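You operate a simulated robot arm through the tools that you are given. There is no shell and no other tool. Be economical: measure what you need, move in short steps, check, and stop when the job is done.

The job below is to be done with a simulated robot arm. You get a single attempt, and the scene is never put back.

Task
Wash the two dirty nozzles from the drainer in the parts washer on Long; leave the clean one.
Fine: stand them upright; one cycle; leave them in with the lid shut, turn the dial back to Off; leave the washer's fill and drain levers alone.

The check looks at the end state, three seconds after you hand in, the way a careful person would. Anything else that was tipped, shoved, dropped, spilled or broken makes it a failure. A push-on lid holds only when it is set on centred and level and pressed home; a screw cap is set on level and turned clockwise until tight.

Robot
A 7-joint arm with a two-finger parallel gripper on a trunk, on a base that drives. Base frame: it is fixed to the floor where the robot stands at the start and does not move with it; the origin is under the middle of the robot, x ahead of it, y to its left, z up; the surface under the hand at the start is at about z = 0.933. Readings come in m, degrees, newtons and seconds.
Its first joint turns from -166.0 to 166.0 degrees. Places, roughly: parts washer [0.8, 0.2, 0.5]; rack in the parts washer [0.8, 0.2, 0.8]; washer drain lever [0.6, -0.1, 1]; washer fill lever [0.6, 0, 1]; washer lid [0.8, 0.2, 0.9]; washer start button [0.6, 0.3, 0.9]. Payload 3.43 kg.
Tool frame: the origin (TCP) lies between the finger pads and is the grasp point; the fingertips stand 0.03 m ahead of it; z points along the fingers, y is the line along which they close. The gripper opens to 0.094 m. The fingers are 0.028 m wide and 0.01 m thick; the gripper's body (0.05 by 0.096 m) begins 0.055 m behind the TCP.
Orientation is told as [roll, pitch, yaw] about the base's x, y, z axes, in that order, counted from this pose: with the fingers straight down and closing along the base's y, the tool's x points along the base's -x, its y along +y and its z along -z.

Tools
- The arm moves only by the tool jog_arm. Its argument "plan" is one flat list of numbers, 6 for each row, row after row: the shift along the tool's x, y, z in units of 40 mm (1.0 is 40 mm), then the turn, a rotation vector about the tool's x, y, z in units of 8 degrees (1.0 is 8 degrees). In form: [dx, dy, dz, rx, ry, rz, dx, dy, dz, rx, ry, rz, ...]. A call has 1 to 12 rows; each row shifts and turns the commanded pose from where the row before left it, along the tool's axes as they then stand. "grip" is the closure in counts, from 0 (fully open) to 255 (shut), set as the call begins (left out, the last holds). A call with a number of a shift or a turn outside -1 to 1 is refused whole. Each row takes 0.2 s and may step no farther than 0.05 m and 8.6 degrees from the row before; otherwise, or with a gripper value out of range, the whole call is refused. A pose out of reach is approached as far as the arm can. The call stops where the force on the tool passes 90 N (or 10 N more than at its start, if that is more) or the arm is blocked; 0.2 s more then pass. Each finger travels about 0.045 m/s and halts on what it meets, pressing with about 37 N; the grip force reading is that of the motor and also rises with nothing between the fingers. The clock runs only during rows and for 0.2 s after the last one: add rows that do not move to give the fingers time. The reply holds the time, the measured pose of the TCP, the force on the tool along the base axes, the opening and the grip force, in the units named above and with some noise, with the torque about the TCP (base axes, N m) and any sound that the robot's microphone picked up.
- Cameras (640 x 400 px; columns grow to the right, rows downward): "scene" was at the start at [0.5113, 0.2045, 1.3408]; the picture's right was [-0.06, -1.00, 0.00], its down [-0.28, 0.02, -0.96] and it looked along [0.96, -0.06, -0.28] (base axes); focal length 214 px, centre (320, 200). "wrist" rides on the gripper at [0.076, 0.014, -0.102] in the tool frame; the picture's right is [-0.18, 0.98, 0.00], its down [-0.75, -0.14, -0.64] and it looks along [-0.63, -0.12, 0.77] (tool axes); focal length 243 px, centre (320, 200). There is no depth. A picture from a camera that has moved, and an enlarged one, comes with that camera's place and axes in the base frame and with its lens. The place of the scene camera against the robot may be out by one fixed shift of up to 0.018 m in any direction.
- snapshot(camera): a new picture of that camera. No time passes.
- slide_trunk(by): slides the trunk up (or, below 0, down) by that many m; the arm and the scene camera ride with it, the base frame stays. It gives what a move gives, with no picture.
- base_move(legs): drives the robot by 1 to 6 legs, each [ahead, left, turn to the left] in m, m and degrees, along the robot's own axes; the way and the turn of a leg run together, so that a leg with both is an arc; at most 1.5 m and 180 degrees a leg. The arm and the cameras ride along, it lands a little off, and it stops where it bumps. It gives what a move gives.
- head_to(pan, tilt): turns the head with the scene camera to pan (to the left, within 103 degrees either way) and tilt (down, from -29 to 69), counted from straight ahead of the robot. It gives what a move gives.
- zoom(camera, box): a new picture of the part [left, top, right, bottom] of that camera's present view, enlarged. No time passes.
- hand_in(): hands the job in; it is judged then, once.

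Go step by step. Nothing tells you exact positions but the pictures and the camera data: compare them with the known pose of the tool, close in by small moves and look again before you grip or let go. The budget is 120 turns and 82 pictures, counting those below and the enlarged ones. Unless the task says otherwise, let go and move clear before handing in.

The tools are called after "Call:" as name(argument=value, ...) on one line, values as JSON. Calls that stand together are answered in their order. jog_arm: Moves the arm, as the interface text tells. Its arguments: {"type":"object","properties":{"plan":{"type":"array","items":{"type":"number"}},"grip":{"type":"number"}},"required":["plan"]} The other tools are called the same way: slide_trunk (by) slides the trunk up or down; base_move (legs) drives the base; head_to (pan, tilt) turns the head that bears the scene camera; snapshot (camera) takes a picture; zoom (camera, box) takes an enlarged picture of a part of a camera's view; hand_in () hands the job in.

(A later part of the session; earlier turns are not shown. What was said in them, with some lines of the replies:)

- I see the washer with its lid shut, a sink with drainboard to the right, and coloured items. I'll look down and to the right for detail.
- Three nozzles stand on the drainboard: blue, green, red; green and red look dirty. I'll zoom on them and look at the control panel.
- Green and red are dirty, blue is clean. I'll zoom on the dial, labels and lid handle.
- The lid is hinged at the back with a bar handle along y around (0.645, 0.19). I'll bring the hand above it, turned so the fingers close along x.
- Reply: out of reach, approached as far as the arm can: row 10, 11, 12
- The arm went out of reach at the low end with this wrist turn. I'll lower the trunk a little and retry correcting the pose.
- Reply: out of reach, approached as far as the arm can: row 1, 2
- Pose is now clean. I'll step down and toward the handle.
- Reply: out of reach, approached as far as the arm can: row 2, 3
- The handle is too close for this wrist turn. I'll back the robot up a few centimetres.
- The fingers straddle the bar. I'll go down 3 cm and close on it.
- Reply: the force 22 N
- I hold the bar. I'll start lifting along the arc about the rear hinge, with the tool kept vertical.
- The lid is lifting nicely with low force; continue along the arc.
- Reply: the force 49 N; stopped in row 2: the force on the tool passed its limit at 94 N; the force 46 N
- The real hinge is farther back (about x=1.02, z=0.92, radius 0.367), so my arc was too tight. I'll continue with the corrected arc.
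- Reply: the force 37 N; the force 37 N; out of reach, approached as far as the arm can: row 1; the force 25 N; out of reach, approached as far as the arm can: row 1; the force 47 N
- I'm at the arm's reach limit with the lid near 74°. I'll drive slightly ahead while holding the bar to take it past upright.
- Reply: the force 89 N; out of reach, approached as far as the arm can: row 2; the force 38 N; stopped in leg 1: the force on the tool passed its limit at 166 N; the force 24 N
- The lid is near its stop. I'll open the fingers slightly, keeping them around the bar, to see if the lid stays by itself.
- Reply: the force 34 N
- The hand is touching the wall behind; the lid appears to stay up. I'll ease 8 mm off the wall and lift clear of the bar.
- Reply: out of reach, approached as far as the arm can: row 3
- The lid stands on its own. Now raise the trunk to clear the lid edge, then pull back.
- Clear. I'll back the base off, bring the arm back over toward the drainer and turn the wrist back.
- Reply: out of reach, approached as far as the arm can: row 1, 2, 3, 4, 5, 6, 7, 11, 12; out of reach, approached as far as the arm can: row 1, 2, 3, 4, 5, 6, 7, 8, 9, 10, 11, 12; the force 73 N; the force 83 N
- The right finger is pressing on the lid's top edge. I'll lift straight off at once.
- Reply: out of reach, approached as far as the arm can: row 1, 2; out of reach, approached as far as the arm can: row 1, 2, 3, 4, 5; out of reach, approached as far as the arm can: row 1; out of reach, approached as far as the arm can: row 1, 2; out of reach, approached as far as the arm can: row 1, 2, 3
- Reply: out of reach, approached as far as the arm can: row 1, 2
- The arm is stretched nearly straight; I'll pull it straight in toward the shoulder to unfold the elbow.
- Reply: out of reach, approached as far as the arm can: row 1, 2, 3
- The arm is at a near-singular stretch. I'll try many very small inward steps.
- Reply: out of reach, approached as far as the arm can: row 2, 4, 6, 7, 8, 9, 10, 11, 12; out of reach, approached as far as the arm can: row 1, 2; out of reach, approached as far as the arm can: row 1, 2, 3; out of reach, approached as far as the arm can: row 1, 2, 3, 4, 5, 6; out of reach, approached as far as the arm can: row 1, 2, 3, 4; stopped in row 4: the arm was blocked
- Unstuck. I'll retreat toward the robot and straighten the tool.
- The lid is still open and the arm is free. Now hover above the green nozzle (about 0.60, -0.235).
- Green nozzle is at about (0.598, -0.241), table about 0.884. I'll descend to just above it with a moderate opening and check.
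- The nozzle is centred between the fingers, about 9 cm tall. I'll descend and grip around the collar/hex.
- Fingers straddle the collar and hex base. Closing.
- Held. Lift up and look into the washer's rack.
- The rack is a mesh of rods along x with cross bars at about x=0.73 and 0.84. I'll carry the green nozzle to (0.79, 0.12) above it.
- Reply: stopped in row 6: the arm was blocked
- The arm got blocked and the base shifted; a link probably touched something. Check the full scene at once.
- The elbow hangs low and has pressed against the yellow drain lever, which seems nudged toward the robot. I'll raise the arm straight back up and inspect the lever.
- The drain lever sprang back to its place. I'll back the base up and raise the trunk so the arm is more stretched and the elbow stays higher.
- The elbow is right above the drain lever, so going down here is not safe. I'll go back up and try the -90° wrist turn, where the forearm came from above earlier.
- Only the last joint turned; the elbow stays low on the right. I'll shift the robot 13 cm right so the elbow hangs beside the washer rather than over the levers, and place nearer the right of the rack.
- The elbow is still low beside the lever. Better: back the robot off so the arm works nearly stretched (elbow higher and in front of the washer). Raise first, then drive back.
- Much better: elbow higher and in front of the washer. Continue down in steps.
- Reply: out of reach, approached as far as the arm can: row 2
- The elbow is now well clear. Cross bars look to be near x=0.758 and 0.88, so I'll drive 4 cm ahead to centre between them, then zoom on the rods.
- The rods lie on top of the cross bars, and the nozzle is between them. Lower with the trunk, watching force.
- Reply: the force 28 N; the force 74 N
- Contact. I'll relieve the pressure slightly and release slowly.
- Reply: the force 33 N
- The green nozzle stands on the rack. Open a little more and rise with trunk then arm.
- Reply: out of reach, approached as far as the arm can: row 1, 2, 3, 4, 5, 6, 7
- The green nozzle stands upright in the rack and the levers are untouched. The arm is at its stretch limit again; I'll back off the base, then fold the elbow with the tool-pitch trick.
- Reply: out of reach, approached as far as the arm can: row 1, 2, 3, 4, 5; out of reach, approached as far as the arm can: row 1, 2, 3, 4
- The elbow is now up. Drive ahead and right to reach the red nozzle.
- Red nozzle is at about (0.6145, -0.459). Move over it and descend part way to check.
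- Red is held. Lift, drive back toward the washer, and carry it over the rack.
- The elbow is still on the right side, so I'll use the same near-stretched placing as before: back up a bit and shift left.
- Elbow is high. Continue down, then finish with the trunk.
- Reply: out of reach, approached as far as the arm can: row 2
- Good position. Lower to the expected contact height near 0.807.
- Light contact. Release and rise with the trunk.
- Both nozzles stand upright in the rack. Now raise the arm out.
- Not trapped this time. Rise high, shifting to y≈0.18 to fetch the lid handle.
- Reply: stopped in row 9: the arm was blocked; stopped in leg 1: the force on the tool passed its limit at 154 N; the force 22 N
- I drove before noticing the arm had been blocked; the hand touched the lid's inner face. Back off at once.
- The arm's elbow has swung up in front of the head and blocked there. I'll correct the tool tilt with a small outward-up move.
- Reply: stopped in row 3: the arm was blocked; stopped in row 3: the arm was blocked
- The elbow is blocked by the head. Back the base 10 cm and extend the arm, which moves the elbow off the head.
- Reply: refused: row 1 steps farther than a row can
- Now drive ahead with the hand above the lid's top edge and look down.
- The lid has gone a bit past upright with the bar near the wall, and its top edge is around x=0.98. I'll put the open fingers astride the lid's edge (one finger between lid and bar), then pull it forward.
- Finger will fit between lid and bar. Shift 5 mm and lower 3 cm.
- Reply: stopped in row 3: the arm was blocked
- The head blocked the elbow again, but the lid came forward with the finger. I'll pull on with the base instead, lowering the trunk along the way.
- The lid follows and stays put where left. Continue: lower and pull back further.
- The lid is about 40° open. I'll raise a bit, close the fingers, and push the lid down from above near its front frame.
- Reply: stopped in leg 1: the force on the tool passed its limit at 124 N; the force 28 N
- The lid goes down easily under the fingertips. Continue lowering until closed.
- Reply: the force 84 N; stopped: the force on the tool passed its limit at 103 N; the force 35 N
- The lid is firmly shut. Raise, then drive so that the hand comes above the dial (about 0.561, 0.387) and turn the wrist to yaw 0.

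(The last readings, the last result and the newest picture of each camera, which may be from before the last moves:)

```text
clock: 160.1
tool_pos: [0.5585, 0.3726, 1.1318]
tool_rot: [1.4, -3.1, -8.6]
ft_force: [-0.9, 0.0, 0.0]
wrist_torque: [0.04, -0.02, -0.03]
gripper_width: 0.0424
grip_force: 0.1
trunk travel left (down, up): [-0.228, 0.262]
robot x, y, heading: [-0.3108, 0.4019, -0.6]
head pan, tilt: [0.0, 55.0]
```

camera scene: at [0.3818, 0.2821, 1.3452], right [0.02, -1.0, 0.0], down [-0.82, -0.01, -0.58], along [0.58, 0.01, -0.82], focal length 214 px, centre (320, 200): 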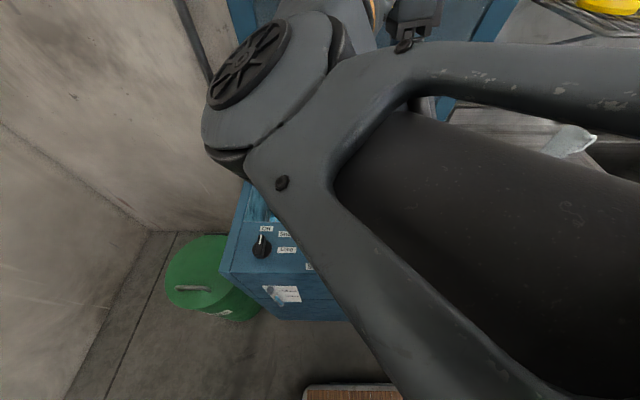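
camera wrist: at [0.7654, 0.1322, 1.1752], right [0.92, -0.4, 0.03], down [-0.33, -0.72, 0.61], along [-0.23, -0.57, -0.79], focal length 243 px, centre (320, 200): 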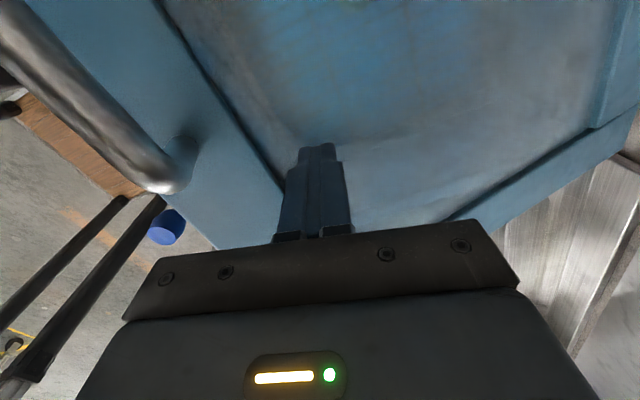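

Call:
jog_arm(plan=[0, 0.3, 0, 0.09, 0.2, -0.54, 0, 0, 0, 0.09, 0.2, -0.54])

Call:
slide_trunk(by=-0.05)

Call:
snapshot(camera="wrist")

```text
clock: 160.7
tool_pos: [0.5593, 0.3761, 1.1304]
tool_rot: [-0.3, 0.1, -0.8]
ft_force: [0.3, -0.3, -1.1]
wrist_torque: [0.01, 0.02, 0.04]
gripper_width: 0.0425
grip_force: 0.0
trunk travel left (down, up): [-0.228, 0.262]
robot x, y, heading: [-0.3144, 0.3971, -0.4]
head pan, tilt: [0.0, 55.0]
```

```text
clock: 161.7
tool_pos: [0.5602, 0.3775, 1.0821]
tool_rot: [-0.2, 0.0, -0.8]
ft_force: [0.2, -0.1, 0.5]
wrist_torque: [0.05, 0.01, 0.04]
gripper_width: 0.0426
grip_force: 0.1
trunk travel left (down, up): [-0.178, 0.312]
robot x, y, heading: [-0.3113, 0.4001, -0.6]
head pan, tilt: [0.0, 55.0]
```

```text
3 pictures are left
camera wrist: at [0.4842, 0.3929, 1.1841], right [0.2, 0.98, 0.0], down [0.75, -0.15, 0.64], along [0.63, -0.13, -0.77], focal length 243 px, centre (320, 200)
```

wrist: 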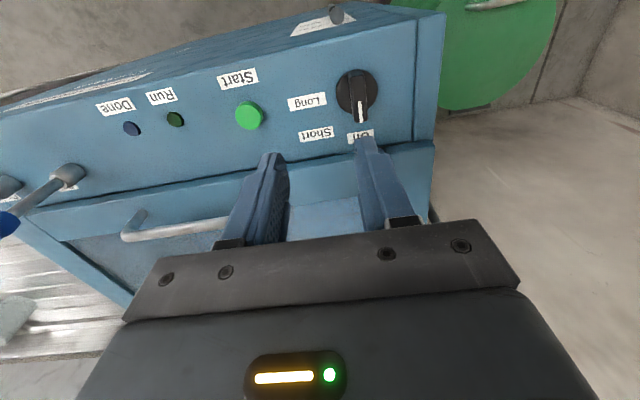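

Clear view: dial at about (0.560, 0.412), Start at (0.560, 0.304), lid shut. Move over the dial and descend to straddle its blade.

Call:
jog_arm(plan=[0, 0.43, 0, 0, 0, 0, 0, 0.43, 0, 0, 0, -0.1])

Call:
slide_trunk(by=-0.085)

Call:
slide_trunk(by=-0.012)

```text
clock: 162.2
tool_pos: [0.5602, 0.411, 1.0812]
tool_rot: [-0.1, 0.0, -0.2]
ft_force: [-0.3, -0.2, -0.8]
wrist_torque: [0.02, 0.02, 0.01]
gripper_width: 0.0425
grip_force: 0.1
trunk travel left (down, up): [-0.178, 0.312]
robot x, y, heading: [-0.3104, 0.402, -0.6]
head pan, tilt: [0.0, 55.0]
```

```text
clock: 163.5
tool_pos: [0.5606, 0.4147, 0.9964]
tool_rot: [-0.2, 0.0, 0.0]
ft_force: [0.3, -0.5, -0.2]
wrist_torque: [-0.02, -0.02, -0.01]
gripper_width: 0.0426
grip_force: 0.0
trunk travel left (down, up): [-0.093, 0.397]
robot x, y, heading: [-0.3162, 0.3992, -0.6]
head pan, tilt: [0.0, 55.0]
```

```text
clock: 164.1
tool_pos: [0.5606, 0.4149, 0.9838]
tool_rot: [-0.3, -0.1, 0.2]
ft_force: [-0.8, -1.0, 0.1]
wrist_torque: [0.01, 0.0, -0.03]
gripper_width: 0.0424
grip_force: 0.0
trunk travel left (down, up): [-0.081, 0.409]
robot x, y, heading: [-0.3098, 0.4006, -0.6]
head pan, tilt: [0.0, 55.0]
```

Call:
jog_arm(plan=[0, -0.06, 0, 0, 0, 0, 0, 0, 0, 0, 0, 0, 0, 0, 0, 0, 0, 0, 0, 0, 0, 0, 0, 0], grip=255)

```text
clock: 165.1
tool_pos: [0.5603, 0.4137, 0.9832]
tool_rot: [-0.2, 0.0, 0.3]
ft_force: [-0.2, 0.5, 0.0]
wrist_torque: [0.0, 0.04, 0.03]
gripper_width: 0.0002
grip_force: 33.1
trunk travel left (down, up): [-0.081, 0.409]
robot x, y, heading: [-0.308, 0.4016, -0.3]
head pan, tilt: [0.0, 55.0]
```

The fingers closed above the blade. Reopen, lower a bit more, retry.

Call:
jog_arm(plan=[0, 0, 0, 0, 0, 0, 0, 0, 0, 0, 0, 0, 0, 0, 0, 0, 0, 0], grip=140)

Call:
slide_trunk(by=-0.014)

Call:
jog_arm(plan=[0, 0, 0, 0, 0, 0, 0, 0, 0, 0, 0, 0, 0, 0, 0, 0, 0, 0, 0, 0, 0, 0, 0, 0], grip=255)

```text
clock: 165.9
tool_pos: [0.5612, 0.4141, 0.9837]
tool_rot: [-0.2, 0.0, 0.4]
ft_force: [0.5, -0.3, -0.4]
wrist_torque: [-0.01, -0.07, 0.0]
gripper_width: 0.0424
grip_force: 0.1
trunk travel left (down, up): [-0.081, 0.409]
robot x, y, heading: [-0.3112, 0.4047, -0.6]
head pan, tilt: [0.0, 55.0]
```

```text
clock: 166.5
tool_pos: [0.5598, 0.4137, 0.9696]
tool_rot: [-0.2, 0.0, 0.4]
ft_force: [-0.1, 0.1, 0.0]
wrist_torque: [0.02, 0.02, -0.01]
gripper_width: 0.0426
grip_force: 0.1
trunk travel left (down, up): [-0.067, 0.423]
robot x, y, heading: [-0.316, 0.3987, -0.5]
head pan, tilt: [0.0, 55.0]
```

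```text
clock: 167.5
tool_pos: [0.56, 0.4147, 0.97]
tool_rot: [-0.3, -0.1, 0.4]
ft_force: [1.1, -7.2, 0.4]
wrist_torque: [-0.06, -0.36, -0.35]
gripper_width: 0.014
grip_force: 45.2
trunk travel left (down, up): [-0.067, 0.423]
robot x, y, heading: [-0.31, 0.4014, -0.7]
head pan, tilt: [0.0, 55.0]
```

Blade gripped. Turn clockwise toward Long.

Call:
jog_arm(plan=[0, 0, 0, 0, 0, 1, 0, 0, 0, 0, 0, 1, 0, 0, 0, 0, 0, 1, 0, 0, 0, 0, 0, 1, 0, 0, 0, 0, 0, 1, 0, 0, 0, 0, 0, 1])

Call:
jog_arm(plan=[0, 0, 0, 0, 0, 1, 0, 0, 0, 0, 0, 1, 0, 0, 0, 0, 0, 1, 0, 0, 0, 0, 0, 1, 0, 0, 0, 0, 0, 1, 0, 0, 0, 0, 0, 0.4])

```text
clock: 168.9
tool_pos: [0.5616, 0.4161, 0.9704]
tool_rot: [0.0, -0.1, -47.5]
ft_force: [25.7, 25.7, 13.4]
wrist_torque: [1.4, 0.08, 0.14]
gripper_width: 0.014
grip_force: 45.2
trunk travel left (down, up): [-0.067, 0.423]
robot x, y, heading: [-0.311, 0.3997, -0.4]
head pan, tilt: [0.0, 55.0]
```

```text
clock: 170.3
tool_pos: [0.5634, 0.4158, 0.9699]
tool_rot: [0.5, 0.0, -90.3]
ft_force: [61.7, 29.7, 25.6]
wrist_torque: [0.39, -1.41, 0.57]
gripper_width: 0.0139
grip_force: 45.5
trunk travel left (down, up): [-0.067, 0.423]
robot x, y, heading: [-0.3127, 0.4, -0.4]
head pan, tilt: [0.0, 55.0]
```

Turned. Release, rise and check the dial.

Call:
jog_arm(plan=[0, 0, 0, 0, 0, 0, 0, 0, 0, 0, 0, 0, 0, 0, 0, 0, 0, 0], grip=140)

Call:
slide_trunk(by=0.08)

Call:
snapshot(camera="wrist")

```text
clock: 171.1
tool_pos: [0.5609, 0.4141, 0.97]
tool_rot: [0.0, -0.1, -90.8]
ft_force: [-0.2, 0.4, -0.1]
wrist_torque: [0.01, -0.01, 0.0]
gripper_width: 0.0425
grip_force: 0.1
trunk travel left (down, up): [-0.067, 0.423]
robot x, y, heading: [-0.3122, 0.404, -0.4]
head pan, tilt: [0.0, 55.0]
```

```text
clock: 172.2
tool_pos: [0.5604, 0.4145, 1.0493]
tool_rot: [0.0, -0.2, -90.7]
ft_force: [0.1, 0.1, 0.4]
wrist_torque: [-0.02, -0.02, -0.03]
gripper_width: 0.0419
grip_force: 0.1
trunk travel left (down, up): [-0.147, 0.343]
robot x, y, heading: [-0.3101, 0.3996, -0.6]
head pan, tilt: [0.0, 55.0]
```

```text
2 pictures are left
camera wrist: at [0.5766, 0.4908, 1.152], right [0.98, -0.2, 0.0], down [-0.15, -0.75, 0.64], along [-0.13, -0.63, -0.76], focal length 243 px, centre (320, 200)
```

wrist: 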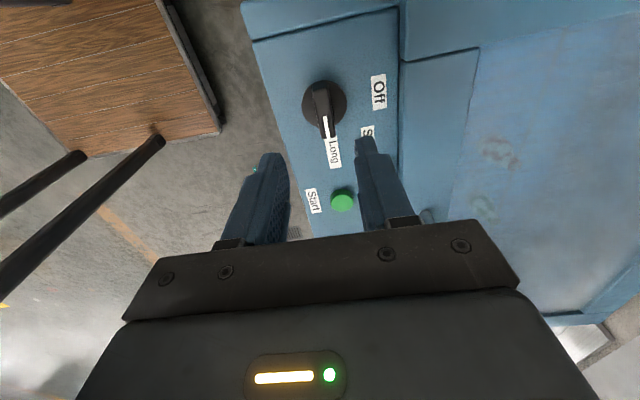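

The dial reads Long. Move over Start (0.562, 0.306) with fingers closed.

Call:
jog_arm(plan=[-0.9, 0, 0, 0, 0, 0, -0.9, 0, 0, 0, 0, 0, -0.9, 0.03, 0, 0, 0, 0, 0, 0, 0, 0, 0, 0], grip=255)

Call:
slide_trunk(by=-0.065)

Call:
slide_trunk(by=-0.008)

```text
clock: 173.2
tool_pos: [0.5612, 0.3129, 1.0517]
tool_rot: [0.1, -0.2, -90.1]
ft_force: [-0.3, -0.5, -0.8]
wrist_torque: [-0.01, -0.02, -0.01]
gripper_width: 0.0
grip_force: 33.3
trunk travel left (down, up): [-0.147, 0.343]
robot x, y, heading: [-0.3116, 0.4003, -0.7]
head pan, tilt: [0.0, 55.0]
```

```text
clock: 174.3
tool_pos: [0.5608, 0.3121, 0.986]
tool_rot: [0.1, -0.3, -90.1]
ft_force: [-0.1, 1.0, 0.3]
wrist_torque: [0.02, -0.01, 0.03]
gripper_width: 0.0001
grip_force: 32.9
trunk travel left (down, up): [-0.082, 0.408]
robot x, y, heading: [-0.308, 0.3992, -0.6]
head pan, tilt: [0.0, 55.0]
```

```text
clock: 174.9
tool_pos: [0.5617, 0.3116, 0.9789]
tool_rot: [-0.1, -0.2, -90.1]
ft_force: [-0.5, 0.2, -0.4]
wrist_torque: [0.02, 0.0, -0.04]
gripper_width: 0.0001
grip_force: 33.2
trunk travel left (down, up): [-0.074, 0.416]
robot x, y, heading: [-0.3096, 0.3992, -0.6]
head pan, tilt: [0.0, 55.0]
```

Call:
jog_arm(plan=[-0.12, 0, 0, 0, 0, 0, 0, 0, 0.12, 0, 0, 0])

Call:
jog_arm(plan=[0, 0, 0.1, 0, 0, 0])

Call:
jog_arm(plan=[0, 0, 0.08, 0, 0, 0])

```text
clock: 175.5
tool_pos: [0.5622, 0.3081, 0.9745]
tool_rot: [0.0, -0.2, -90.2]
ft_force: [0.2, 0.1, -0.6]
wrist_torque: [-0.04, -0.03, -0.01]
gripper_width: 0.0002
grip_force: 33.5
trunk travel left (down, up): [-0.074, 0.416]
robot x, y, heading: [-0.3132, 0.4005, -0.4]
head pan, tilt: [0.0, 55.0]
```

```text
clock: 175.9
tool_pos: [0.5619, 0.3071, 0.9701]
tool_rot: [0.0, -0.3, -90.3]
ft_force: [0.3, 0.2, -0.1]
wrist_torque: [0.02, 0.0, -0.02]
gripper_width: 0.0002
grip_force: 33.2
trunk travel left (down, up): [-0.074, 0.416]
robot x, y, heading: [-0.3105, 0.4005, -0.6]
head pan, tilt: [0.0, 55.0]
```

```text
clock: 176.3
tool_pos: [0.5618, 0.3068, 0.9673]
tool_rot: [0.0, -0.2, -90.2]
ft_force: [-0.5, -0.2, 0.4]
wrist_torque: [0.0, -0.03, -0.02]
gripper_width: 0.0001
grip_force: 33.0
trunk travel left (down, up): [-0.074, 0.416]
robot x, y, heading: [-0.3085, 0.4043, -0.5]
head pan, tilt: [0.0, 55.0]
```

Call:
jog_arm(plan=[0, 0, 0.1, 0, 0, 0])

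Call:
jog_arm(plan=[0, 0, 0.1, 0, 0, 0])

Call:
jog_arm(plan=[0, 0, 0.1, 0, 0, 0])

```text
clock: 176.7
tool_pos: [0.5608, 0.3072, 0.9624]
tool_rot: [-0.1, -0.2, -90.2]
ft_force: [0.5, 1.1, 0.8]
wrist_torque: [-0.03, -0.04, 0.0]
gripper_width: 0.0
grip_force: 33.4
trunk travel left (down, up): [-0.074, 0.416]
robot x, y, heading: [-0.3095, 0.4016, -0.4]
head pan, tilt: [0.0, 55.0]
```

```text
clock: 177.1
tool_pos: [0.5626, 0.3073, 0.9585]
tool_rot: [0.0, -0.2, -90.3]
ft_force: [-0.9, -1.1, 3.0]
wrist_torque: [-0.06, 0.03, -0.01]
gripper_width: 0.0
grip_force: 33.2
trunk travel left (down, up): [-0.074, 0.416]
robot x, y, heading: [-0.3092, 0.4001, -0.5]
head pan, tilt: [0.0, 55.0]
heard: click
```

```text
clock: 177.5
tool_pos: [0.5612, 0.3073, 0.9566]
tool_rot: [0.1, -0.3, -90.1]
ft_force: [0.8, 0.6, 17.1]
wrist_torque: [-0.12, -0.04, -0.08]
gripper_width: 0.0
grip_force: 33.6
trunk travel left (down, up): [-0.074, 0.416]
robot x, y, heading: [-0.3082, 0.4001, -0.6]
head pan, tilt: [0.0, 55.0]
```

A click was heard. Rise and wait, listening.

Call:
jog_arm(plan=[0, 0, -0.8, 0, 0, 0, 0, 0, -0.8, 0, 0, 0, 0, 0, -0.5, 0, 0, 0])

Call:
jog_arm(plan=[0.9, 0, 0, 0, 0, 0, 0.9, 0, 0, 0, 0, 0, 0.85, 0, 0, 0, 0, 0, 0, 0, 0, 0, 0, 0, 0, 0, 0, 0, 0, 0, 0, 0, 0, 0, 0, 0, 0, 0, 0, 0, 0, 0, 0, 0, 0, 0, 0, 0, 0, 0, 0, 0, 0, 0, 0, 0, 0, 0, 0, 0], grip=140)

```text
clock: 178.3
tool_pos: [0.562, 0.306, 1.037]
tool_rot: [0.0, -0.2, -90.2]
ft_force: [-0.2, -0.2, -0.6]
wrist_torque: [0.02, 0.03, -0.01]
gripper_width: 0.0
grip_force: 33.3
trunk travel left (down, up): [-0.074, 0.416]
robot x, y, heading: [-0.313, 0.401, -0.6]
head pan, tilt: [0.0, 55.0]
```

```text
clock: 180.7
tool_pos: [0.5616, 0.3706, 1.038]
tool_rot: [0.1, -0.1, -94.5]
ft_force: [-0.5, 0.1, -0.5]
wrist_torque: [0.02, -0.01, 0.05]
gripper_width: 0.0422
grip_force: 0.1
trunk travel left (down, up): [-0.074, 0.416]
robot x, y, heading: [-0.3122, 0.4015, -0.3]
head pan, tilt: [0.0, 55.0]
stopped in row 10: the arm was blocked; the commanded pose is now the measured one
```

The run presumably started. Correct the hand position by base, and wait with idle calls while listening for the end.

Call:
base_move(legs=[[0, 0.043, 0]])

Call:
jog_arm(plan=[0, 0, 0, 0, 0, -0.53, 0, 0, 0, 0, 0, 0, 0, 0, 0, 0, 0, 0, 0, 0, 0, 0, 0, 0, 0, 0, 0, 0, 0, 0, 0, 0, 0, 0, 0, 0, 0, 0, 0, 0, 0, 0, 0, 0, 0, 0, 0, 0, 0, 0, 0, 0, 0, 0, 0, 0, 0, 0, 0, 0, 0, 0, 0, 0, 0, 0, 0, 0, 0, 0, 0, 0])

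Call:
zoom(camera="wrist", box=[160, 0, 480, 240])

Call:
jog_arm(plan=[0, 0, 0, 0, 0, 0, 0, 0, 0, 0, 0, 0, 0, 0, 0, 0, 0, 0, 0, 0, 0, 0, 0, 0, 0, 0, 0, 0, 0, 0, 0, 0, 0, 0, 0, 0, 0, 0, 0, 0, 0, 0, 0, 0, 0, 0, 0, 0, 0, 0, 0, 0, 0, 0, 0, 0, 0, 0, 0, 0, 0, 0, 0, 0, 0, 0, 0, 0, 0, 0, 0, 0])

Call:
jog_arm(plan=[0, 0, 0, 0, 0, 0, 0, 0, 0, 0, 0, 0, 0, 0, 0, 0, 0, 0, 0, 0, 0, 0, 0, 0, 0, 0, 0, 0, 0, 0, 0, 0, 0, 0, 0, 0, 0, 0, 0, 0, 0, 0, 0, 0, 0, 0, 0, 0, 0, 0, 0, 0, 0, 0, 0, 0, 0, 0, 0, 0, 0, 0, 0, 0, 0, 0, 0, 0, 0, 0, 0, 0])

Call:
jog_arm(plan=[0, 0, 0, 0, 0, 0, 0, 0, 0, 0, 0, 0, 0, 0, 0, 0, 0, 0, 0, 0, 0, 0, 0, 0, 0, 0, 0, 0, 0, 0, 0, 0, 0, 0, 0, 0, 0, 0, 0, 0, 0, 0, 0, 0, 0, 0, 0, 0, 0, 0, 0, 0, 0, 0, 0, 0, 0, 0, 0, 0, 0, 0, 0, 0, 0, 0, 0, 0, 0, 0, 0, 0])

Call:
jog_arm(plan=[0, 0, 0, 0, 0, 0, 0, 0, 0, 0, 0, 0, 0, 0, 0, 0, 0, 0, 0, 0, 0, 0, 0, 0, 0, 0, 0, 0, 0, 0, 0, 0, 0, 0, 0, 0, 0, 0, 0, 0, 0, 0, 0, 0, 0, 0, 0, 0, 0, 0, 0, 0, 0, 0, 0, 0, 0, 0, 0, 0, 0, 0, 0, 0, 0, 0, 0, 0, 0, 0, 0, 0])

Call:
jog_arm(plan=[0, 0, 0, 0, 0, 0, 0, 0, 0, 0, 0, 0, 0, 0, 0, 0, 0, 0, 0, 0, 0, 0, 0, 0, 0, 0, 0, 0, 0, 0, 0, 0, 0, 0, 0, 0, 0, 0, 0, 0, 0, 0, 0, 0, 0, 0, 0, 0, 0, 0, 0, 0, 0, 0, 0, 0, 0, 0, 0, 0, 0, 0, 0, 0, 0, 0, 0, 0, 0, 0, 0, 0])

Call:
jog_arm(plan=[0, 0, 0, 0, 0, 0, 0, 0, 0, 0, 0, 0, 0, 0, 0, 0, 0, 0, 0, 0, 0, 0, 0, 0, 0, 0, 0, 0, 0, 0, 0, 0, 0, 0, 0, 0, 0, 0, 0, 0, 0, 0, 0, 0, 0, 0, 0, 0, 0, 0, 0, 0, 0, 0, 0, 0, 0, 0, 0, 0, 0, 0, 0, 0, 0, 0, 0, 0, 0, 0, 0, 0])

```text
clock: 181.6
tool_pos: [0.562, 0.4152, 1.0384]
tool_rot: [0.0, -0.2, -94.4]
ft_force: [0.0, -0.9, 0.9]
wrist_torque: [-0.02, 0.0, 0.02]
gripper_width: 0.0423
grip_force: 0.1
trunk travel left (down, up): [-0.074, 0.416]
robot x, y, heading: [-0.3094, 0.4432, -0.4]
head pan, tilt: [0.0, 55.0]
```

```text
clock: 184.2
tool_pos: [0.5617, 0.4157, 1.0385]
tool_rot: [0.0, -0.2, -90.2]
ft_force: [0.3, -0.1, -0.1]
wrist_torque: [0.02, 0.01, 0.0]
gripper_width: 0.0424
grip_force: 0.0
trunk travel left (down, up): [-0.074, 0.416]
robot x, y, heading: [-0.3113, 0.444, -0.2]
head pan, tilt: [0.0, 55.0]
```

```text
1.67 times, centred on (320, 120) of wrist
camera zoom: at [0.577, 0.492, 1.1409], right [0.98, -0.19, 0.0], down [-0.14, -0.75, 0.64], along [-0.12, -0.63, -0.76], focal length 404 px, centre (320, 333)
```

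zoom: 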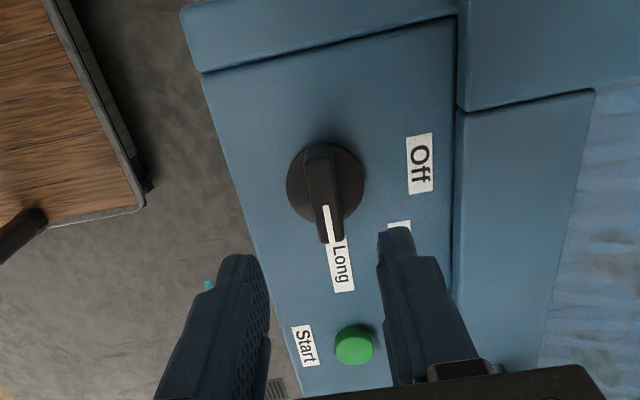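

```text
clock: 186.8
tool_pos: [0.5609, 0.4161, 1.0382]
tool_rot: [0.0, -0.2, -90.2]
ft_force: [0.8, 0.3, -0.4]
wrist_torque: [0.02, 0.0, 0.0]
gripper_width: 0.0422
grip_force: 0.0
trunk travel left (down, up): [-0.074, 0.416]
robot x, y, heading: [-0.3069, 0.4439, -0.5]
head pan, tilt: [0.0, 55.0]
```

```text
clock: 189.3
tool_pos: [0.5622, 0.4161, 1.0384]
tool_rot: [0.0, -0.3, -90.2]
ft_force: [0.4, 0.9, 0.2]
wrist_torque: [0.02, 0.02, 0.02]
gripper_width: 0.0423
grip_force: 0.1
trunk travel left (down, up): [-0.074, 0.416]
robot x, y, heading: [-0.3124, 0.4456, -0.5]
head pan, tilt: [0.0, 55.0]
```

```text
clock: 191.9
tool_pos: [0.5613, 0.415, 1.0388]
tool_rot: [0.0, -0.2, -90.2]
ft_force: [-0.8, 0.2, 0.2]
wrist_torque: [0.0, 0.01, 0.04]
gripper_width: 0.0425
grip_force: 0.0
trunk travel left (down, up): [-0.074, 0.416]
robot x, y, heading: [-0.3168, 0.4453, -0.5]
head pan, tilt: [0.0, 55.0]
```

```text
clock: 194.6
tool_pos: [0.5635, 0.4153, 1.0372]
tool_rot: [0.0, -0.2, -90.2]
ft_force: [0.5, 0.2, 0.4]
wrist_torque: [0.01, 0.03, 0.0]
gripper_width: 0.0423
grip_force: 0.1
trunk travel left (down, up): [-0.074, 0.416]
robot x, y, heading: [-0.3124, 0.4474, -0.2]
head pan, tilt: [0.0, 55.0]
```

```text
clock: 197.2
tool_pos: [0.5617, 0.4147, 1.0386]
tool_rot: [0.0, -0.2, -90.3]
ft_force: [-1.0, -0.5, -0.2]
wrist_torque: [0.02, 0.02, 0.02]
gripper_width: 0.0426
grip_force: 0.0
trunk travel left (down, up): [-0.074, 0.416]
robot x, y, heading: [-0.3087, 0.4439, -0.5]
head pan, tilt: [0.0, 55.0]
```

```text
clock: 199.8
tool_pos: [0.5616, 0.415, 1.0383]
tool_rot: [0.0, -0.3, -90.2]
ft_force: [-0.2, 0.0, 0.4]
wrist_torque: [0.0, 0.0, -0.01]
gripper_width: 0.0421
grip_force: 0.1
trunk travel left (down, up): [-0.074, 0.416]
robot x, y, heading: [-0.3107, 0.4459, -0.4]
head pan, tilt: [0.0, 55.0]
```

Dial is on Long. No end sound yet; keep waiting.

Call:
jog_arm(plan=[0, 0, 0, 0, 0, 0, 0, 0, 0, 0, 0, 0, 0, 0, 0, 0, 0, 0, 0, 0, 0, 0, 0, 0, 0, 0, 0, 0, 0, 0, 0, 0, 0, 0, 0, 0, 0, 0, 0, 0, 0, 0, 0, 0, 0, 0, 0, 0, 0, 0, 0, 0, 0, 0, 0, 0, 0, 0, 0, 0, 0, 0, 0, 0, 0, 0, 0, 0, 0, 0, 0, 0])

Call:
jog_arm(plan=[0, 0, 0, 0, 0, 0, 0, 0, 0, 0, 0, 0, 0, 0, 0, 0, 0, 0, 0, 0, 0, 0, 0, 0, 0, 0, 0, 0, 0, 0, 0, 0, 0, 0, 0, 0, 0, 0, 0, 0, 0, 0, 0, 0, 0, 0, 0, 0, 0, 0, 0, 0, 0, 0, 0, 0, 0, 0, 0, 0, 0, 0, 0, 0, 0, 0, 0, 0, 0, 0, 0, 0])

Call:
jog_arm(plan=[0, 0, 0, 0, 0, 0, 0, 0, 0, 0, 0, 0, 0, 0, 0, 0, 0, 0, 0, 0, 0, 0, 0, 0, 0, 0, 0, 0, 0, 0, 0, 0, 0, 0, 0, 0, 0, 0, 0, 0, 0, 0, 0, 0, 0, 0, 0, 0, 0, 0, 0, 0, 0, 0, 0, 0, 0, 0, 0, 0, 0, 0, 0, 0, 0, 0, 0, 0, 0, 0, 0, 0])

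Call:
jog_arm(plan=[0, 0, 0, 0, 0, 0, 0, 0, 0, 0, 0, 0, 0, 0, 0, 0, 0, 0, 0, 0, 0, 0, 0, 0, 0, 0, 0, 0, 0, 0, 0, 0, 0, 0, 0, 0, 0, 0, 0, 0, 0, 0, 0, 0, 0, 0, 0, 0, 0, 0, 0, 0, 0, 0, 0, 0, 0, 0, 0, 0, 0, 0, 0, 0, 0, 0, 0, 0, 0, 0, 0, 0])

Call:
jog_arm(plan=[0, 0, 0, 0, 0, 0, 0, 0, 0, 0, 0, 0, 0, 0, 0, 0, 0, 0, 0, 0, 0, 0, 0, 0, 0, 0, 0, 0, 0, 0, 0, 0, 0, 0, 0, 0, 0, 0, 0, 0, 0, 0, 0, 0, 0, 0, 0, 0, 0, 0, 0, 0, 0, 0, 0, 0, 0, 0, 0, 0, 0, 0, 0, 0, 0, 0, 0, 0, 0, 0, 0, 0])

Call:
jog_arm(plan=[0, 0, 0, 0, 0, 0, 0, 0, 0, 0, 0, 0, 0, 0, 0, 0, 0, 0, 0, 0, 0, 0, 0, 0, 0, 0, 0, 0, 0, 0, 0, 0, 0, 0, 0, 0, 0, 0, 0, 0, 0, 0, 0, 0, 0, 0, 0, 0, 0, 0, 0, 0, 0, 0, 0, 0, 0, 0, 0, 0, 0, 0, 0, 0, 0, 0, 0, 0, 0, 0, 0, 0])

Call:
jog_arm(plan=[0, 0, 0, 0, 0, 0, 0, 0, 0, 0, 0, 0, 0, 0, 0, 0, 0, 0, 0, 0, 0, 0, 0, 0, 0, 0, 0, 0, 0, 0, 0, 0, 0, 0, 0, 0, 0, 0, 0, 0, 0, 0, 0, 0, 0, 0, 0, 0, 0, 0, 0, 0, 0, 0, 0, 0, 0, 0, 0, 0, 0, 0, 0, 0, 0, 0, 0, 0, 0, 0, 0, 0])

Call:
jog_arm(plan=[0, 0, 0, 0, 0, 0, 0, 0, 0, 0, 0, 0, 0, 0, 0, 0, 0, 0, 0, 0, 0, 0, 0, 0, 0, 0, 0, 0, 0, 0, 0, 0, 0, 0, 0, 0, 0, 0, 0, 0, 0, 0, 0, 0, 0, 0, 0, 0, 0, 0, 0, 0, 0, 0, 0, 0, 0, 0, 0, 0, 0, 0, 0, 0, 0, 0, 0, 0, 0, 0, 0, 0])

```text
clock: 202.3
tool_pos: [0.5629, 0.4149, 1.0387]
tool_rot: [0.0, -0.2, -90.1]
ft_force: [0.5, -0.8, 0.5]
wrist_torque: [0.02, -0.02, 0.05]
gripper_width: 0.0425
grip_force: 0.0
trunk travel left (down, up): [-0.074, 0.416]
robot x, y, heading: [-0.313, 0.4487, -0.7]
head pan, tilt: [0.0, 55.0]
```

```text
clock: 204.9
tool_pos: [0.5618, 0.415, 1.0377]
tool_rot: [0.1, -0.2, -90.3]
ft_force: [0.2, 0.1, 0.5]
wrist_torque: [-0.03, 0.01, -0.01]
gripper_width: 0.0425
grip_force: 0.1
trunk travel left (down, up): [-0.074, 0.416]
robot x, y, heading: [-0.3083, 0.443, -0.5]
head pan, tilt: [0.0, 55.0]
```

```text
clock: 207.6
tool_pos: [0.5613, 0.4155, 1.0388]
tool_rot: [0.0, -0.3, -90.2]
ft_force: [0.4, 0.0, -0.2]
wrist_torque: [0.0, -0.01, -0.01]
gripper_width: 0.0422
grip_force: 0.0
trunk travel left (down, up): [-0.074, 0.416]
robot x, y, heading: [-0.3072, 0.4415, -0.6]
head pan, tilt: [0.0, 55.0]
```

```text
clock: 210.2
tool_pos: [0.5623, 0.4143, 1.0391]
tool_rot: [0.0, -0.2, -90.1]
ft_force: [-0.5, 0.3, 0.3]
wrist_torque: [0.03, -0.01, 0.02]
gripper_width: 0.0427
grip_force: 0.1
trunk travel left (down, up): [-0.074, 0.416]
robot x, y, heading: [-0.3096, 0.4419, -0.5]
head pan, tilt: [0.0, 55.0]
```

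```text
clock: 212.8
tool_pos: [0.5625, 0.4154, 1.0393]
tool_rot: [-0.1, -0.2, -90.2]
ft_force: [0.3, -0.6, 0.6]
wrist_torque: [0.0, 0.01, 0.03]
gripper_width: 0.0424
grip_force: 0.0
trunk travel left (down, up): [-0.074, 0.416]
robot x, y, heading: [-0.3113, 0.445, -0.2]
head pan, tilt: [0.0, 55.0]
```

```text
clock: 215.3
tool_pos: [0.5619, 0.4155, 1.0382]
tool_rot: [0.1, -0.2, -90.2]
ft_force: [0.6, 0.5, -0.8]
wrist_torque: [-0.02, -0.02, 0.0]
gripper_width: 0.0424
grip_force: 0.0
trunk travel left (down, up): [-0.074, 0.416]
robot x, y, heading: [-0.3098, 0.4439, -0.6]
head pan, tilt: [0.0, 55.0]
```

```text
clock: 217.9
tool_pos: [0.562, 0.4139, 1.0389]
tool_rot: [0.0, -0.2, -90.2]
ft_force: [-0.5, -0.3, 0.6]
wrist_torque: [0.0, -0.01, 0.0]
gripper_width: 0.0424
grip_force: 0.1
trunk travel left (down, up): [-0.074, 0.416]
robot x, y, heading: [-0.3093, 0.4455, -0.4]
head pan, tilt: [0.0, 55.0]
```

```text
clock: 220.6
tool_pos: [0.5609, 0.4156, 1.0382]
tool_rot: [0.0, -0.2, -90.3]
ft_force: [-0.9, 0.3, -0.4]
wrist_torque: [0.01, -0.04, 0.0]
gripper_width: 0.0424
grip_force: 0.1
trunk travel left (down, up): [-0.074, 0.416]
robot x, y, heading: [-0.3097, 0.4446, -0.5]
head pan, tilt: [0.0, 55.0]
```

Nothing heard yet; I'll wait longer before spending the last picture on the lamps.

Call:
jog_arm(plan=[0, 0, 0, 0, 0, 0, 0, 0, 0, 0, 0, 0, 0, 0, 0, 0, 0, 0, 0, 0, 0, 0, 0, 0, 0, 0, 0, 0, 0, 0, 0, 0, 0, 0, 0, 0, 0, 0, 0, 0, 0, 0, 0, 0, 0, 0, 0, 0, 0, 0, 0, 0, 0, 0, 0, 0, 0, 0, 0, 0, 0, 0, 0, 0, 0, 0, 0, 0, 0, 0, 0, 0])

Call:
jog_arm(plan=[0, 0, 0, 0, 0, 0, 0, 0, 0, 0, 0, 0, 0, 0, 0, 0, 0, 0, 0, 0, 0, 0, 0, 0, 0, 0, 0, 0, 0, 0, 0, 0, 0, 0, 0, 0, 0, 0, 0, 0, 0, 0, 0, 0, 0, 0, 0, 0, 0, 0, 0, 0, 0, 0, 0, 0, 0, 0, 0, 0, 0, 0, 0, 0, 0, 0, 0, 0, 0, 0, 0, 0])

Call:
jog_arm(plan=[0, 0, 0, 0, 0, 0, 0, 0, 0, 0, 0, 0, 0, 0, 0, 0, 0, 0, 0, 0, 0, 0, 0, 0, 0, 0, 0, 0, 0, 0, 0, 0, 0, 0, 0, 0, 0, 0, 0, 0, 0, 0, 0, 0, 0, 0, 0, 0, 0, 0, 0, 0, 0, 0, 0, 0, 0, 0, 0, 0, 0, 0, 0, 0, 0, 0, 0, 0, 0, 0, 0, 0])

Call:
jog_arm(plan=[0, 0, 0, 0, 0, 0, 0, 0, 0, 0, 0, 0, 0, 0, 0, 0, 0, 0, 0, 0, 0, 0, 0, 0, 0, 0, 0, 0, 0, 0, 0, 0, 0, 0, 0, 0, 0, 0, 0, 0, 0, 0, 0, 0, 0, 0, 0, 0, 0, 0, 0, 0, 0, 0, 0, 0, 0, 0, 0, 0, 0, 0, 0, 0, 0, 0, 0, 0, 0, 0, 0, 0])

Call:
jog_arm(plan=[0, 0, 0, 0, 0, 0, 0, 0, 0, 0, 0, 0, 0, 0, 0, 0, 0, 0, 0, 0, 0, 0, 0, 0, 0, 0, 0, 0, 0, 0, 0, 0, 0, 0, 0, 0, 0, 0, 0, 0, 0, 0, 0, 0, 0, 0, 0, 0, 0, 0, 0, 0, 0, 0, 0, 0, 0, 0, 0, 0, 0, 0, 0, 0, 0, 0, 0, 0, 0, 0, 0, 0])

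Call:
jog_arm(plan=[0, 0, 0, 0, 0, 0, 0, 0, 0, 0, 0, 0, 0, 0, 0, 0, 0, 0, 0, 0, 0, 0, 0, 0, 0, 0, 0, 0, 0, 0, 0, 0, 0, 0, 0, 0, 0, 0, 0, 0, 0, 0, 0, 0, 0, 0, 0, 0, 0, 0, 0, 0, 0, 0, 0, 0, 0, 0, 0, 0, 0, 0, 0, 0, 0, 0, 0, 0, 0, 0, 0, 0])

Call:
jog_arm(plan=[0, 0, 0, 0, 0, 0, 0, 0, 0, 0, 0, 0, 0, 0, 0, 0, 0, 0, 0, 0, 0, 0, 0, 0, 0, 0, 0, 0, 0, 0, 0, 0, 0, 0, 0, 0, 0, 0, 0, 0, 0, 0, 0, 0, 0, 0, 0, 0, 0, 0, 0, 0, 0, 0, 0, 0, 0, 0, 0, 0, 0, 0, 0, 0, 0, 0, 0, 0, 0, 0, 0, 0])

Call:
jog_arm(plan=[0, 0, 0, 0, 0, 0, 0, 0, 0, 0, 0, 0, 0, 0, 0, 0, 0, 0, 0, 0, 0, 0, 0, 0, 0, 0, 0, 0, 0, 0, 0, 0, 0, 0, 0, 0, 0, 0, 0, 0, 0, 0, 0, 0, 0, 0, 0, 0, 0, 0, 0, 0, 0, 0, 0, 0, 0, 0, 0, 0, 0, 0, 0, 0, 0, 0, 0, 0, 0, 0, 0, 0])

Call:
jog_arm(plan=[0, 0, 0, 0, 0, 0, 0, 0, 0, 0, 0, 0, 0, 0, 0, 0, 0, 0, 0, 0, 0, 0, 0, 0, 0, 0, 0, 0, 0, 0, 0, 0, 0, 0, 0, 0, 0, 0, 0, 0, 0, 0, 0, 0, 0, 0, 0, 0, 0, 0, 0, 0, 0, 0, 0, 0, 0, 0, 0, 0, 0, 0, 0, 0, 0, 0, 0, 0, 0, 0, 0, 0])

Call:
jog_arm(plan=[0, 0, 0, 0, 0, 0, 0, 0, 0, 0, 0, 0, 0, 0, 0, 0, 0, 0, 0, 0, 0, 0, 0, 0, 0, 0, 0, 0, 0, 0, 0, 0, 0, 0, 0, 0, 0, 0, 0, 0, 0, 0, 0, 0, 0, 0, 0, 0, 0, 0, 0, 0, 0, 0, 0, 0, 0, 0, 0, 0, 0, 0, 0, 0, 0, 0, 0, 0, 0, 0, 0, 0])

Call:
jog_arm(plan=[0, 0, 0, 0, 0, 0, 0, 0, 0, 0, 0, 0, 0, 0, 0, 0, 0, 0, 0, 0, 0, 0, 0, 0, 0, 0, 0, 0, 0, 0, 0, 0, 0, 0, 0, 0, 0, 0, 0, 0, 0, 0, 0, 0, 0, 0, 0, 0, 0, 0, 0, 0, 0, 0, 0, 0, 0, 0, 0, 0, 0, 0, 0, 0, 0, 0, 0, 0, 0, 0, 0, 0])

Call:
jog_arm(plan=[0, 0, 0, 0, 0, 0, 0, 0, 0, 0, 0, 0, 0, 0, 0, 0, 0, 0, 0, 0, 0, 0, 0, 0, 0, 0, 0, 0, 0, 0, 0, 0, 0, 0, 0, 0, 0, 0, 0, 0, 0, 0, 0, 0, 0, 0, 0, 0, 0, 0, 0, 0, 0, 0, 0, 0, 0, 0, 0, 0, 0, 0, 0, 0, 0, 0, 0, 0, 0, 0, 0, 0])

```text
clock: 223.2
tool_pos: [0.562, 0.4151, 1.0388]
tool_rot: [0.0, -0.2, -90.2]
ft_force: [-0.7, 0.2, 0.1]
wrist_torque: [0.02, 0.02, 0.01]
gripper_width: 0.0425
grip_force: 0.1
trunk travel left (down, up): [-0.074, 0.416]
robot x, y, heading: [-0.3106, 0.4451, -0.3]
head pan, tilt: [0.0, 55.0]
```

```text
clock: 225.8
tool_pos: [0.5621, 0.4154, 1.0383]
tool_rot: [0.0, -0.2, -90.1]
ft_force: [-0.5, -0.1, -0.3]
wrist_torque: [-0.02, 0.0, 0.0]
gripper_width: 0.0423
grip_force: 0.0
trunk travel left (down, up): [-0.074, 0.416]
robot x, y, heading: [-0.3115, 0.4465, -0.2]
head pan, tilt: [0.0, 55.0]
```

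```text
clock: 228.3
tool_pos: [0.5609, 0.4161, 1.0399]
tool_rot: [0.0, -0.3, -90.3]
ft_force: [-0.2, -0.5, -0.3]
wrist_torque: [-0.01, 0.0, 0.02]
gripper_width: 0.0428
grip_force: 0.0
trunk travel left (down, up): [-0.074, 0.416]
robot x, y, heading: [-0.3105, 0.4444, -0.3]
head pan, tilt: [0.0, 55.0]
```

```text
clock: 230.9
tool_pos: [0.5617, 0.4145, 1.0383]
tool_rot: [0.0, -0.2, -90.2]
ft_force: [-1.3, -0.2, -0.1]
wrist_torque: [0.0, -0.03, 0.0]
gripper_width: 0.0424
grip_force: 0.0
trunk travel left (down, up): [-0.074, 0.416]
robot x, y, heading: [-0.3094, 0.4443, -0.5]
head pan, tilt: [0.0, 55.0]
```

```text
clock: 233.6
tool_pos: [0.5624, 0.414, 1.0369]
tool_rot: [-0.1, -0.2, -90.2]
ft_force: [-0.3, 0.0, 0.5]
wrist_torque: [0.0, 0.01, 0.03]
gripper_width: 0.0422
grip_force: 0.1
trunk travel left (down, up): [-0.074, 0.416]
robot x, y, heading: [-0.3119, 0.4462, -0.5]
head pan, tilt: [0.0, 55.0]
```

```text
clock: 236.2
tool_pos: [0.5627, 0.415, 1.0395]
tool_rot: [0.0, -0.2, -90.2]
ft_force: [0.3, 0.5, -0.2]
wrist_torque: [-0.06, -0.02, -0.01]
gripper_width: 0.0423
grip_force: 0.1
trunk travel left (down, up): [-0.074, 0.416]
robot x, y, heading: [-0.3084, 0.4435, -0.6]
head pan, tilt: [0.0, 55.0]
```

```text
clock: 238.8
tool_pos: [0.5624, 0.4154, 1.0394]
tool_rot: [-0.1, -0.3, -90.2]
ft_force: [0.5, -0.2, 0.8]
wrist_torque: [-0.01, 0.01, -0.02]
gripper_width: 0.0422
grip_force: 0.2
trunk travel left (down, up): [-0.074, 0.416]
robot x, y, heading: [-0.3082, 0.4443, -0.5]
head pan, tilt: [0.0, 55.0]
```

```text
clock: 241.3
tool_pos: [0.5617, 0.4138, 1.0392]
tool_rot: [0.0, -0.2, -90.2]
ft_force: [-0.3, 0.2, 0.8]
wrist_torque: [0.01, 0.0, 0.05]
gripper_width: 0.0423
grip_force: 0.0
trunk travel left (down, up): [-0.074, 0.416]
robot x, y, heading: [-0.3093, 0.4447, -0.6]
head pan, tilt: [0.0, 55.0]
```

```text
clock: 243.9
tool_pos: [0.5622, 0.416, 1.039]
tool_rot: [0.0, -0.2, -90.2]
ft_force: [0.1, -0.8, -0.1]
wrist_torque: [0.03, 0.01, 0.02]
gripper_width: 0.0426
grip_force: 0.0
trunk travel left (down, up): [-0.074, 0.416]
robot x, y, heading: [-0.3142, 0.4484, -0.6]
head pan, tilt: [0.0, 55.0]
```

```text
clock: 246.6
tool_pos: [0.563, 0.415, 1.0384]
tool_rot: [0.0, -0.2, -90.3]
ft_force: [-0.1, -0.1, -1.3]
wrist_torque: [-0.01, -0.04, 0.03]
gripper_width: 0.0421
grip_force: 0.0
trunk travel left (down, up): [-0.074, 0.416]
robot x, y, heading: [-0.3095, 0.4436, -0.7]
head pan, tilt: [0.0, 55.0]
```

```text
clock: 249.2
tool_pos: [0.5619, 0.4163, 1.0387]
tool_rot: [0.0, -0.2, -90.2]
ft_force: [0.3, 0.2, 0.1]
wrist_torque: [-0.03, 0.03, 0.03]
gripper_width: 0.0426
grip_force: 0.2
trunk travel left (down, up): [-0.074, 0.416]
robot x, y, heading: [-0.3089, 0.4433, -0.5]
head pan, tilt: [0.0, 55.0]
```

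```text
clock: 251.8
tool_pos: [0.5621, 0.4154, 1.0387]
tool_rot: [-0.1, -0.2, -90.3]
ft_force: [0.4, -1.2, 0.4]
wrist_torque: [-0.01, 0.0, 0.02]
gripper_width: 0.0424
grip_force: 0.0
trunk travel left (down, up): [-0.074, 0.416]
robot x, y, heading: [-0.314, 0.4452, -0.8]
head pan, tilt: [0.0, 55.0]
```

No sound heard after 75 s. I'll shift right so the last picture shows the Run/Done lamps.

Call:
base_move(legs=[[0, -0.17, 0]])

Call:
snapshot(camera="wrist")

```text
clock: 253.2
tool_pos: [0.5602, 0.2456, 1.0383]
tool_rot: [0.0, -0.2, -90.3]
ft_force: [0.4, 0.4, -0.3]
wrist_torque: [-0.04, 0.03, 0.02]
gripper_width: 0.0423
grip_force: 0.0
trunk travel left (down, up): [-0.074, 0.416]
robot x, y, heading: [-0.313, 0.279, -0.6]
head pan, tilt: [0.0, 55.0]
```

```text
0 pictures are left
camera wrist: at [0.5755, 0.3222, 1.1409], right [0.98, -0.19, 0.0], down [-0.14, -0.75, 0.64], along [-0.12, -0.63, -0.77], focal length 243 px, centre (320, 200)
```

wrist: 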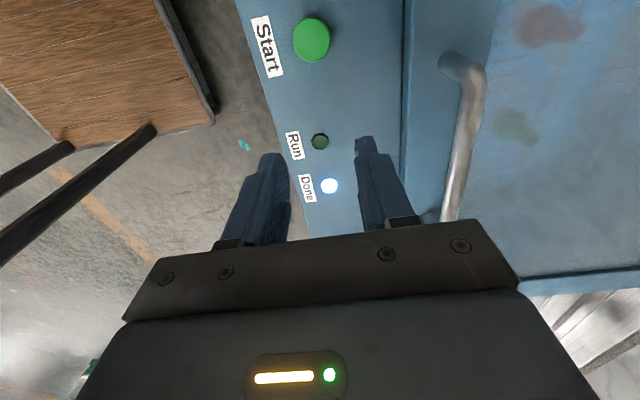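

Done is lit: the cycle ended. Go back over the dial to turn it to Off.

Call:
base_move(legs=[[0, 0.169, 0]])

```text
clock: 254.7
tool_pos: [0.5622, 0.4152, 1.039]
tool_rot: [0.0, -0.1, -90.3]
ft_force: [-0.2, 1.2, -0.6]
wrist_torque: [0.04, -0.01, 0.01]
gripper_width: 0.0422
grip_force: 0.0
trunk travel left (down, up): [-0.074, 0.416]
robot x, y, heading: [-0.3115, 0.4481, -0.5]
head pan, tilt: [0.0, 55.0]
```

Call:
slide_trunk(by=-0.069)

Call:
jog_arm(plan=[0, 0, 0, 0, 0, 0, 0, 0, 0, 0, 0, 0, 0, 0, 0, 0, 0, 0, 0, 0, 0, 0, 0, 0], grip=255)

```text
clock: 255.7
tool_pos: [0.5611, 0.4156, 0.9699]
tool_rot: [0.0, -0.2, -90.5]
ft_force: [0.0, 0.1, 0.0]
wrist_torque: [-0.01, 0.01, 0.0]
gripper_width: 0.0424
grip_force: 0.1
trunk travel left (down, up): [-0.005, 0.485]
robot x, y, heading: [-0.31, 0.4459, -0.5]
head pan, tilt: [0.0, 55.0]
```

```text
clock: 256.7
tool_pos: [0.5636, 0.4148, 0.9701]
tool_rot: [0.2, -0.4, -90.2]
ft_force: [45.4, -3.3, 11.9]
wrist_torque: [-0.05, -1.04, 0.27]
gripper_width: 0.0139
grip_force: 44.7
trunk travel left (down, up): [-0.005, 0.485]
robot x, y, heading: [-0.3088, 0.4467, -0.6]
head pan, tilt: [0.0, 55.0]
```

Call:
jog_arm(plan=[0, 0.08, 0, 0, 0, -1, 0, 0, 0, 0, 0, -1, 0, 0, 0, 0, 0, -1, 0, 0, 0, 0, 0, -1, 0, 0, 0, 0, 0, -1, 0, 0, 0, 0, 0, -1])

Call:
jog_arm(plan=[0, 0, 0, 0, 0, -1, 0, 0, 0, 0, 0, -1, 0, 0, 0, 0, 0, -1, 0, 0, 0, 0, 0, -1, 0, 0, 0, 0, 0, -1, 0, 0, 0, 0, 0, -0.3])

```text
clock: 258.1
tool_pos: [0.5629, 0.4154, 0.9696]
tool_rot: [-0.2, 0.0, -42.4]
ft_force: [-33.1, -12.4, -7.5]
wrist_torque: [-0.73, 0.0, -0.1]
gripper_width: 0.014
grip_force: 44.9
trunk travel left (down, up): [-0.005, 0.485]
robot x, y, heading: [-0.3128, 0.4473, -0.5]
head pan, tilt: [0.0, 55.0]
```

```text
clock: 259.5
tool_pos: [0.5632, 0.4126, 0.9698]
tool_rot: [-0.3, 0.2, -0.1]
ft_force: [-35.5, -21.3, -13.6]
wrist_torque: [-0.32, 0.93, 0.01]
gripper_width: 0.0135
grip_force: 45.1
trunk travel left (down, up): [-0.005, 0.485]
robot x, y, heading: [-0.3104, 0.4449, -0.5]
head pan, tilt: [0.0, 55.0]
```

The dial is turned back to Off (tool at 0°). Release, rise and back away.

Call:
jog_arm(plan=[0, 0, 0, 0, 0, 0, 0, 0, 0, 0, 0, 0, 0, 0, 0, 0, 0, 0, 0, 0, 0, 0, 0, 0], grip=140)

Call:
slide_trunk(by=0.15)

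Call:
base_move(legs=[[-0.05, 0, 0]])

```text
clock: 260.5
tool_pos: [0.5659, 0.4164, 0.9697]
tool_rot: [-0.2, 0.0, 0.1]
ft_force: [0.1, 0.4, -0.3]
wrist_torque: [0.0, 0.01, -0.01]
gripper_width: 0.0424
grip_force: 0.0
trunk travel left (down, up): [-0.005, 0.485]
robot x, y, heading: [-0.3108, 0.4454, -0.5]
head pan, tilt: [0.0, 55.0]
```

```text
clock: 262.3
tool_pos: [0.5651, 0.4154, 1.1199]
tool_rot: [-0.3, 0.0, -0.1]
ft_force: [-0.2, 0.2, 0.6]
wrist_torque: [-0.01, -0.01, -0.02]
gripper_width: 0.042
grip_force: 0.1
trunk travel left (down, up): [-0.155, 0.335]
robot x, y, heading: [-0.3094, 0.4497, -0.5]
head pan, tilt: [0.0, 55.0]
```

```text
clock: 263.2
tool_pos: [0.5167, 0.417, 1.1206]
tool_rot: [-0.1, 0.0, 0.0]
ft_force: [-0.2, 0.5, -0.5]
wrist_torque: [-0.02, 0.02, -0.04]
gripper_width: 0.0426
grip_force: 0.0
trunk travel left (down, up): [-0.155, 0.335]
robot x, y, heading: [-0.3601, 0.4486, -0.5]
head pan, tilt: [0.0, 55.0]
5 turns are left
```

Both nozzles went through one Long cycle and are still in the washer with the lid shut. The dial is back at Off and the hand is clear, so I'm handing in.

Call:
hand_in()

```text
The job is handed in.
```

I washed the green and red nozzles in one Long cycle. The Done lamp was lit at the end, and I handed the job in with the lid shut and the dial turned back to Off. I left the clean blue one on the drainer.

- **Nozzles:** both stood upright on the rack when I let go of them. I did not see them again after closing the lid.
- **Drain lever:** the arm pushed it aside once while the lid was still open. It sprang back to its starting place, as near as I could tell from the pictures. I never touched the fill lever.
- **Lid:** the hand pressed hard on it twice by mistake, once on its top edge (about 80 N) and once on its inner face (about 150 N). I saw no damage, and it closed firmly.
- **Dial:** I had no pictures left by then, so Off is judged from the gripper's angle, not seen.
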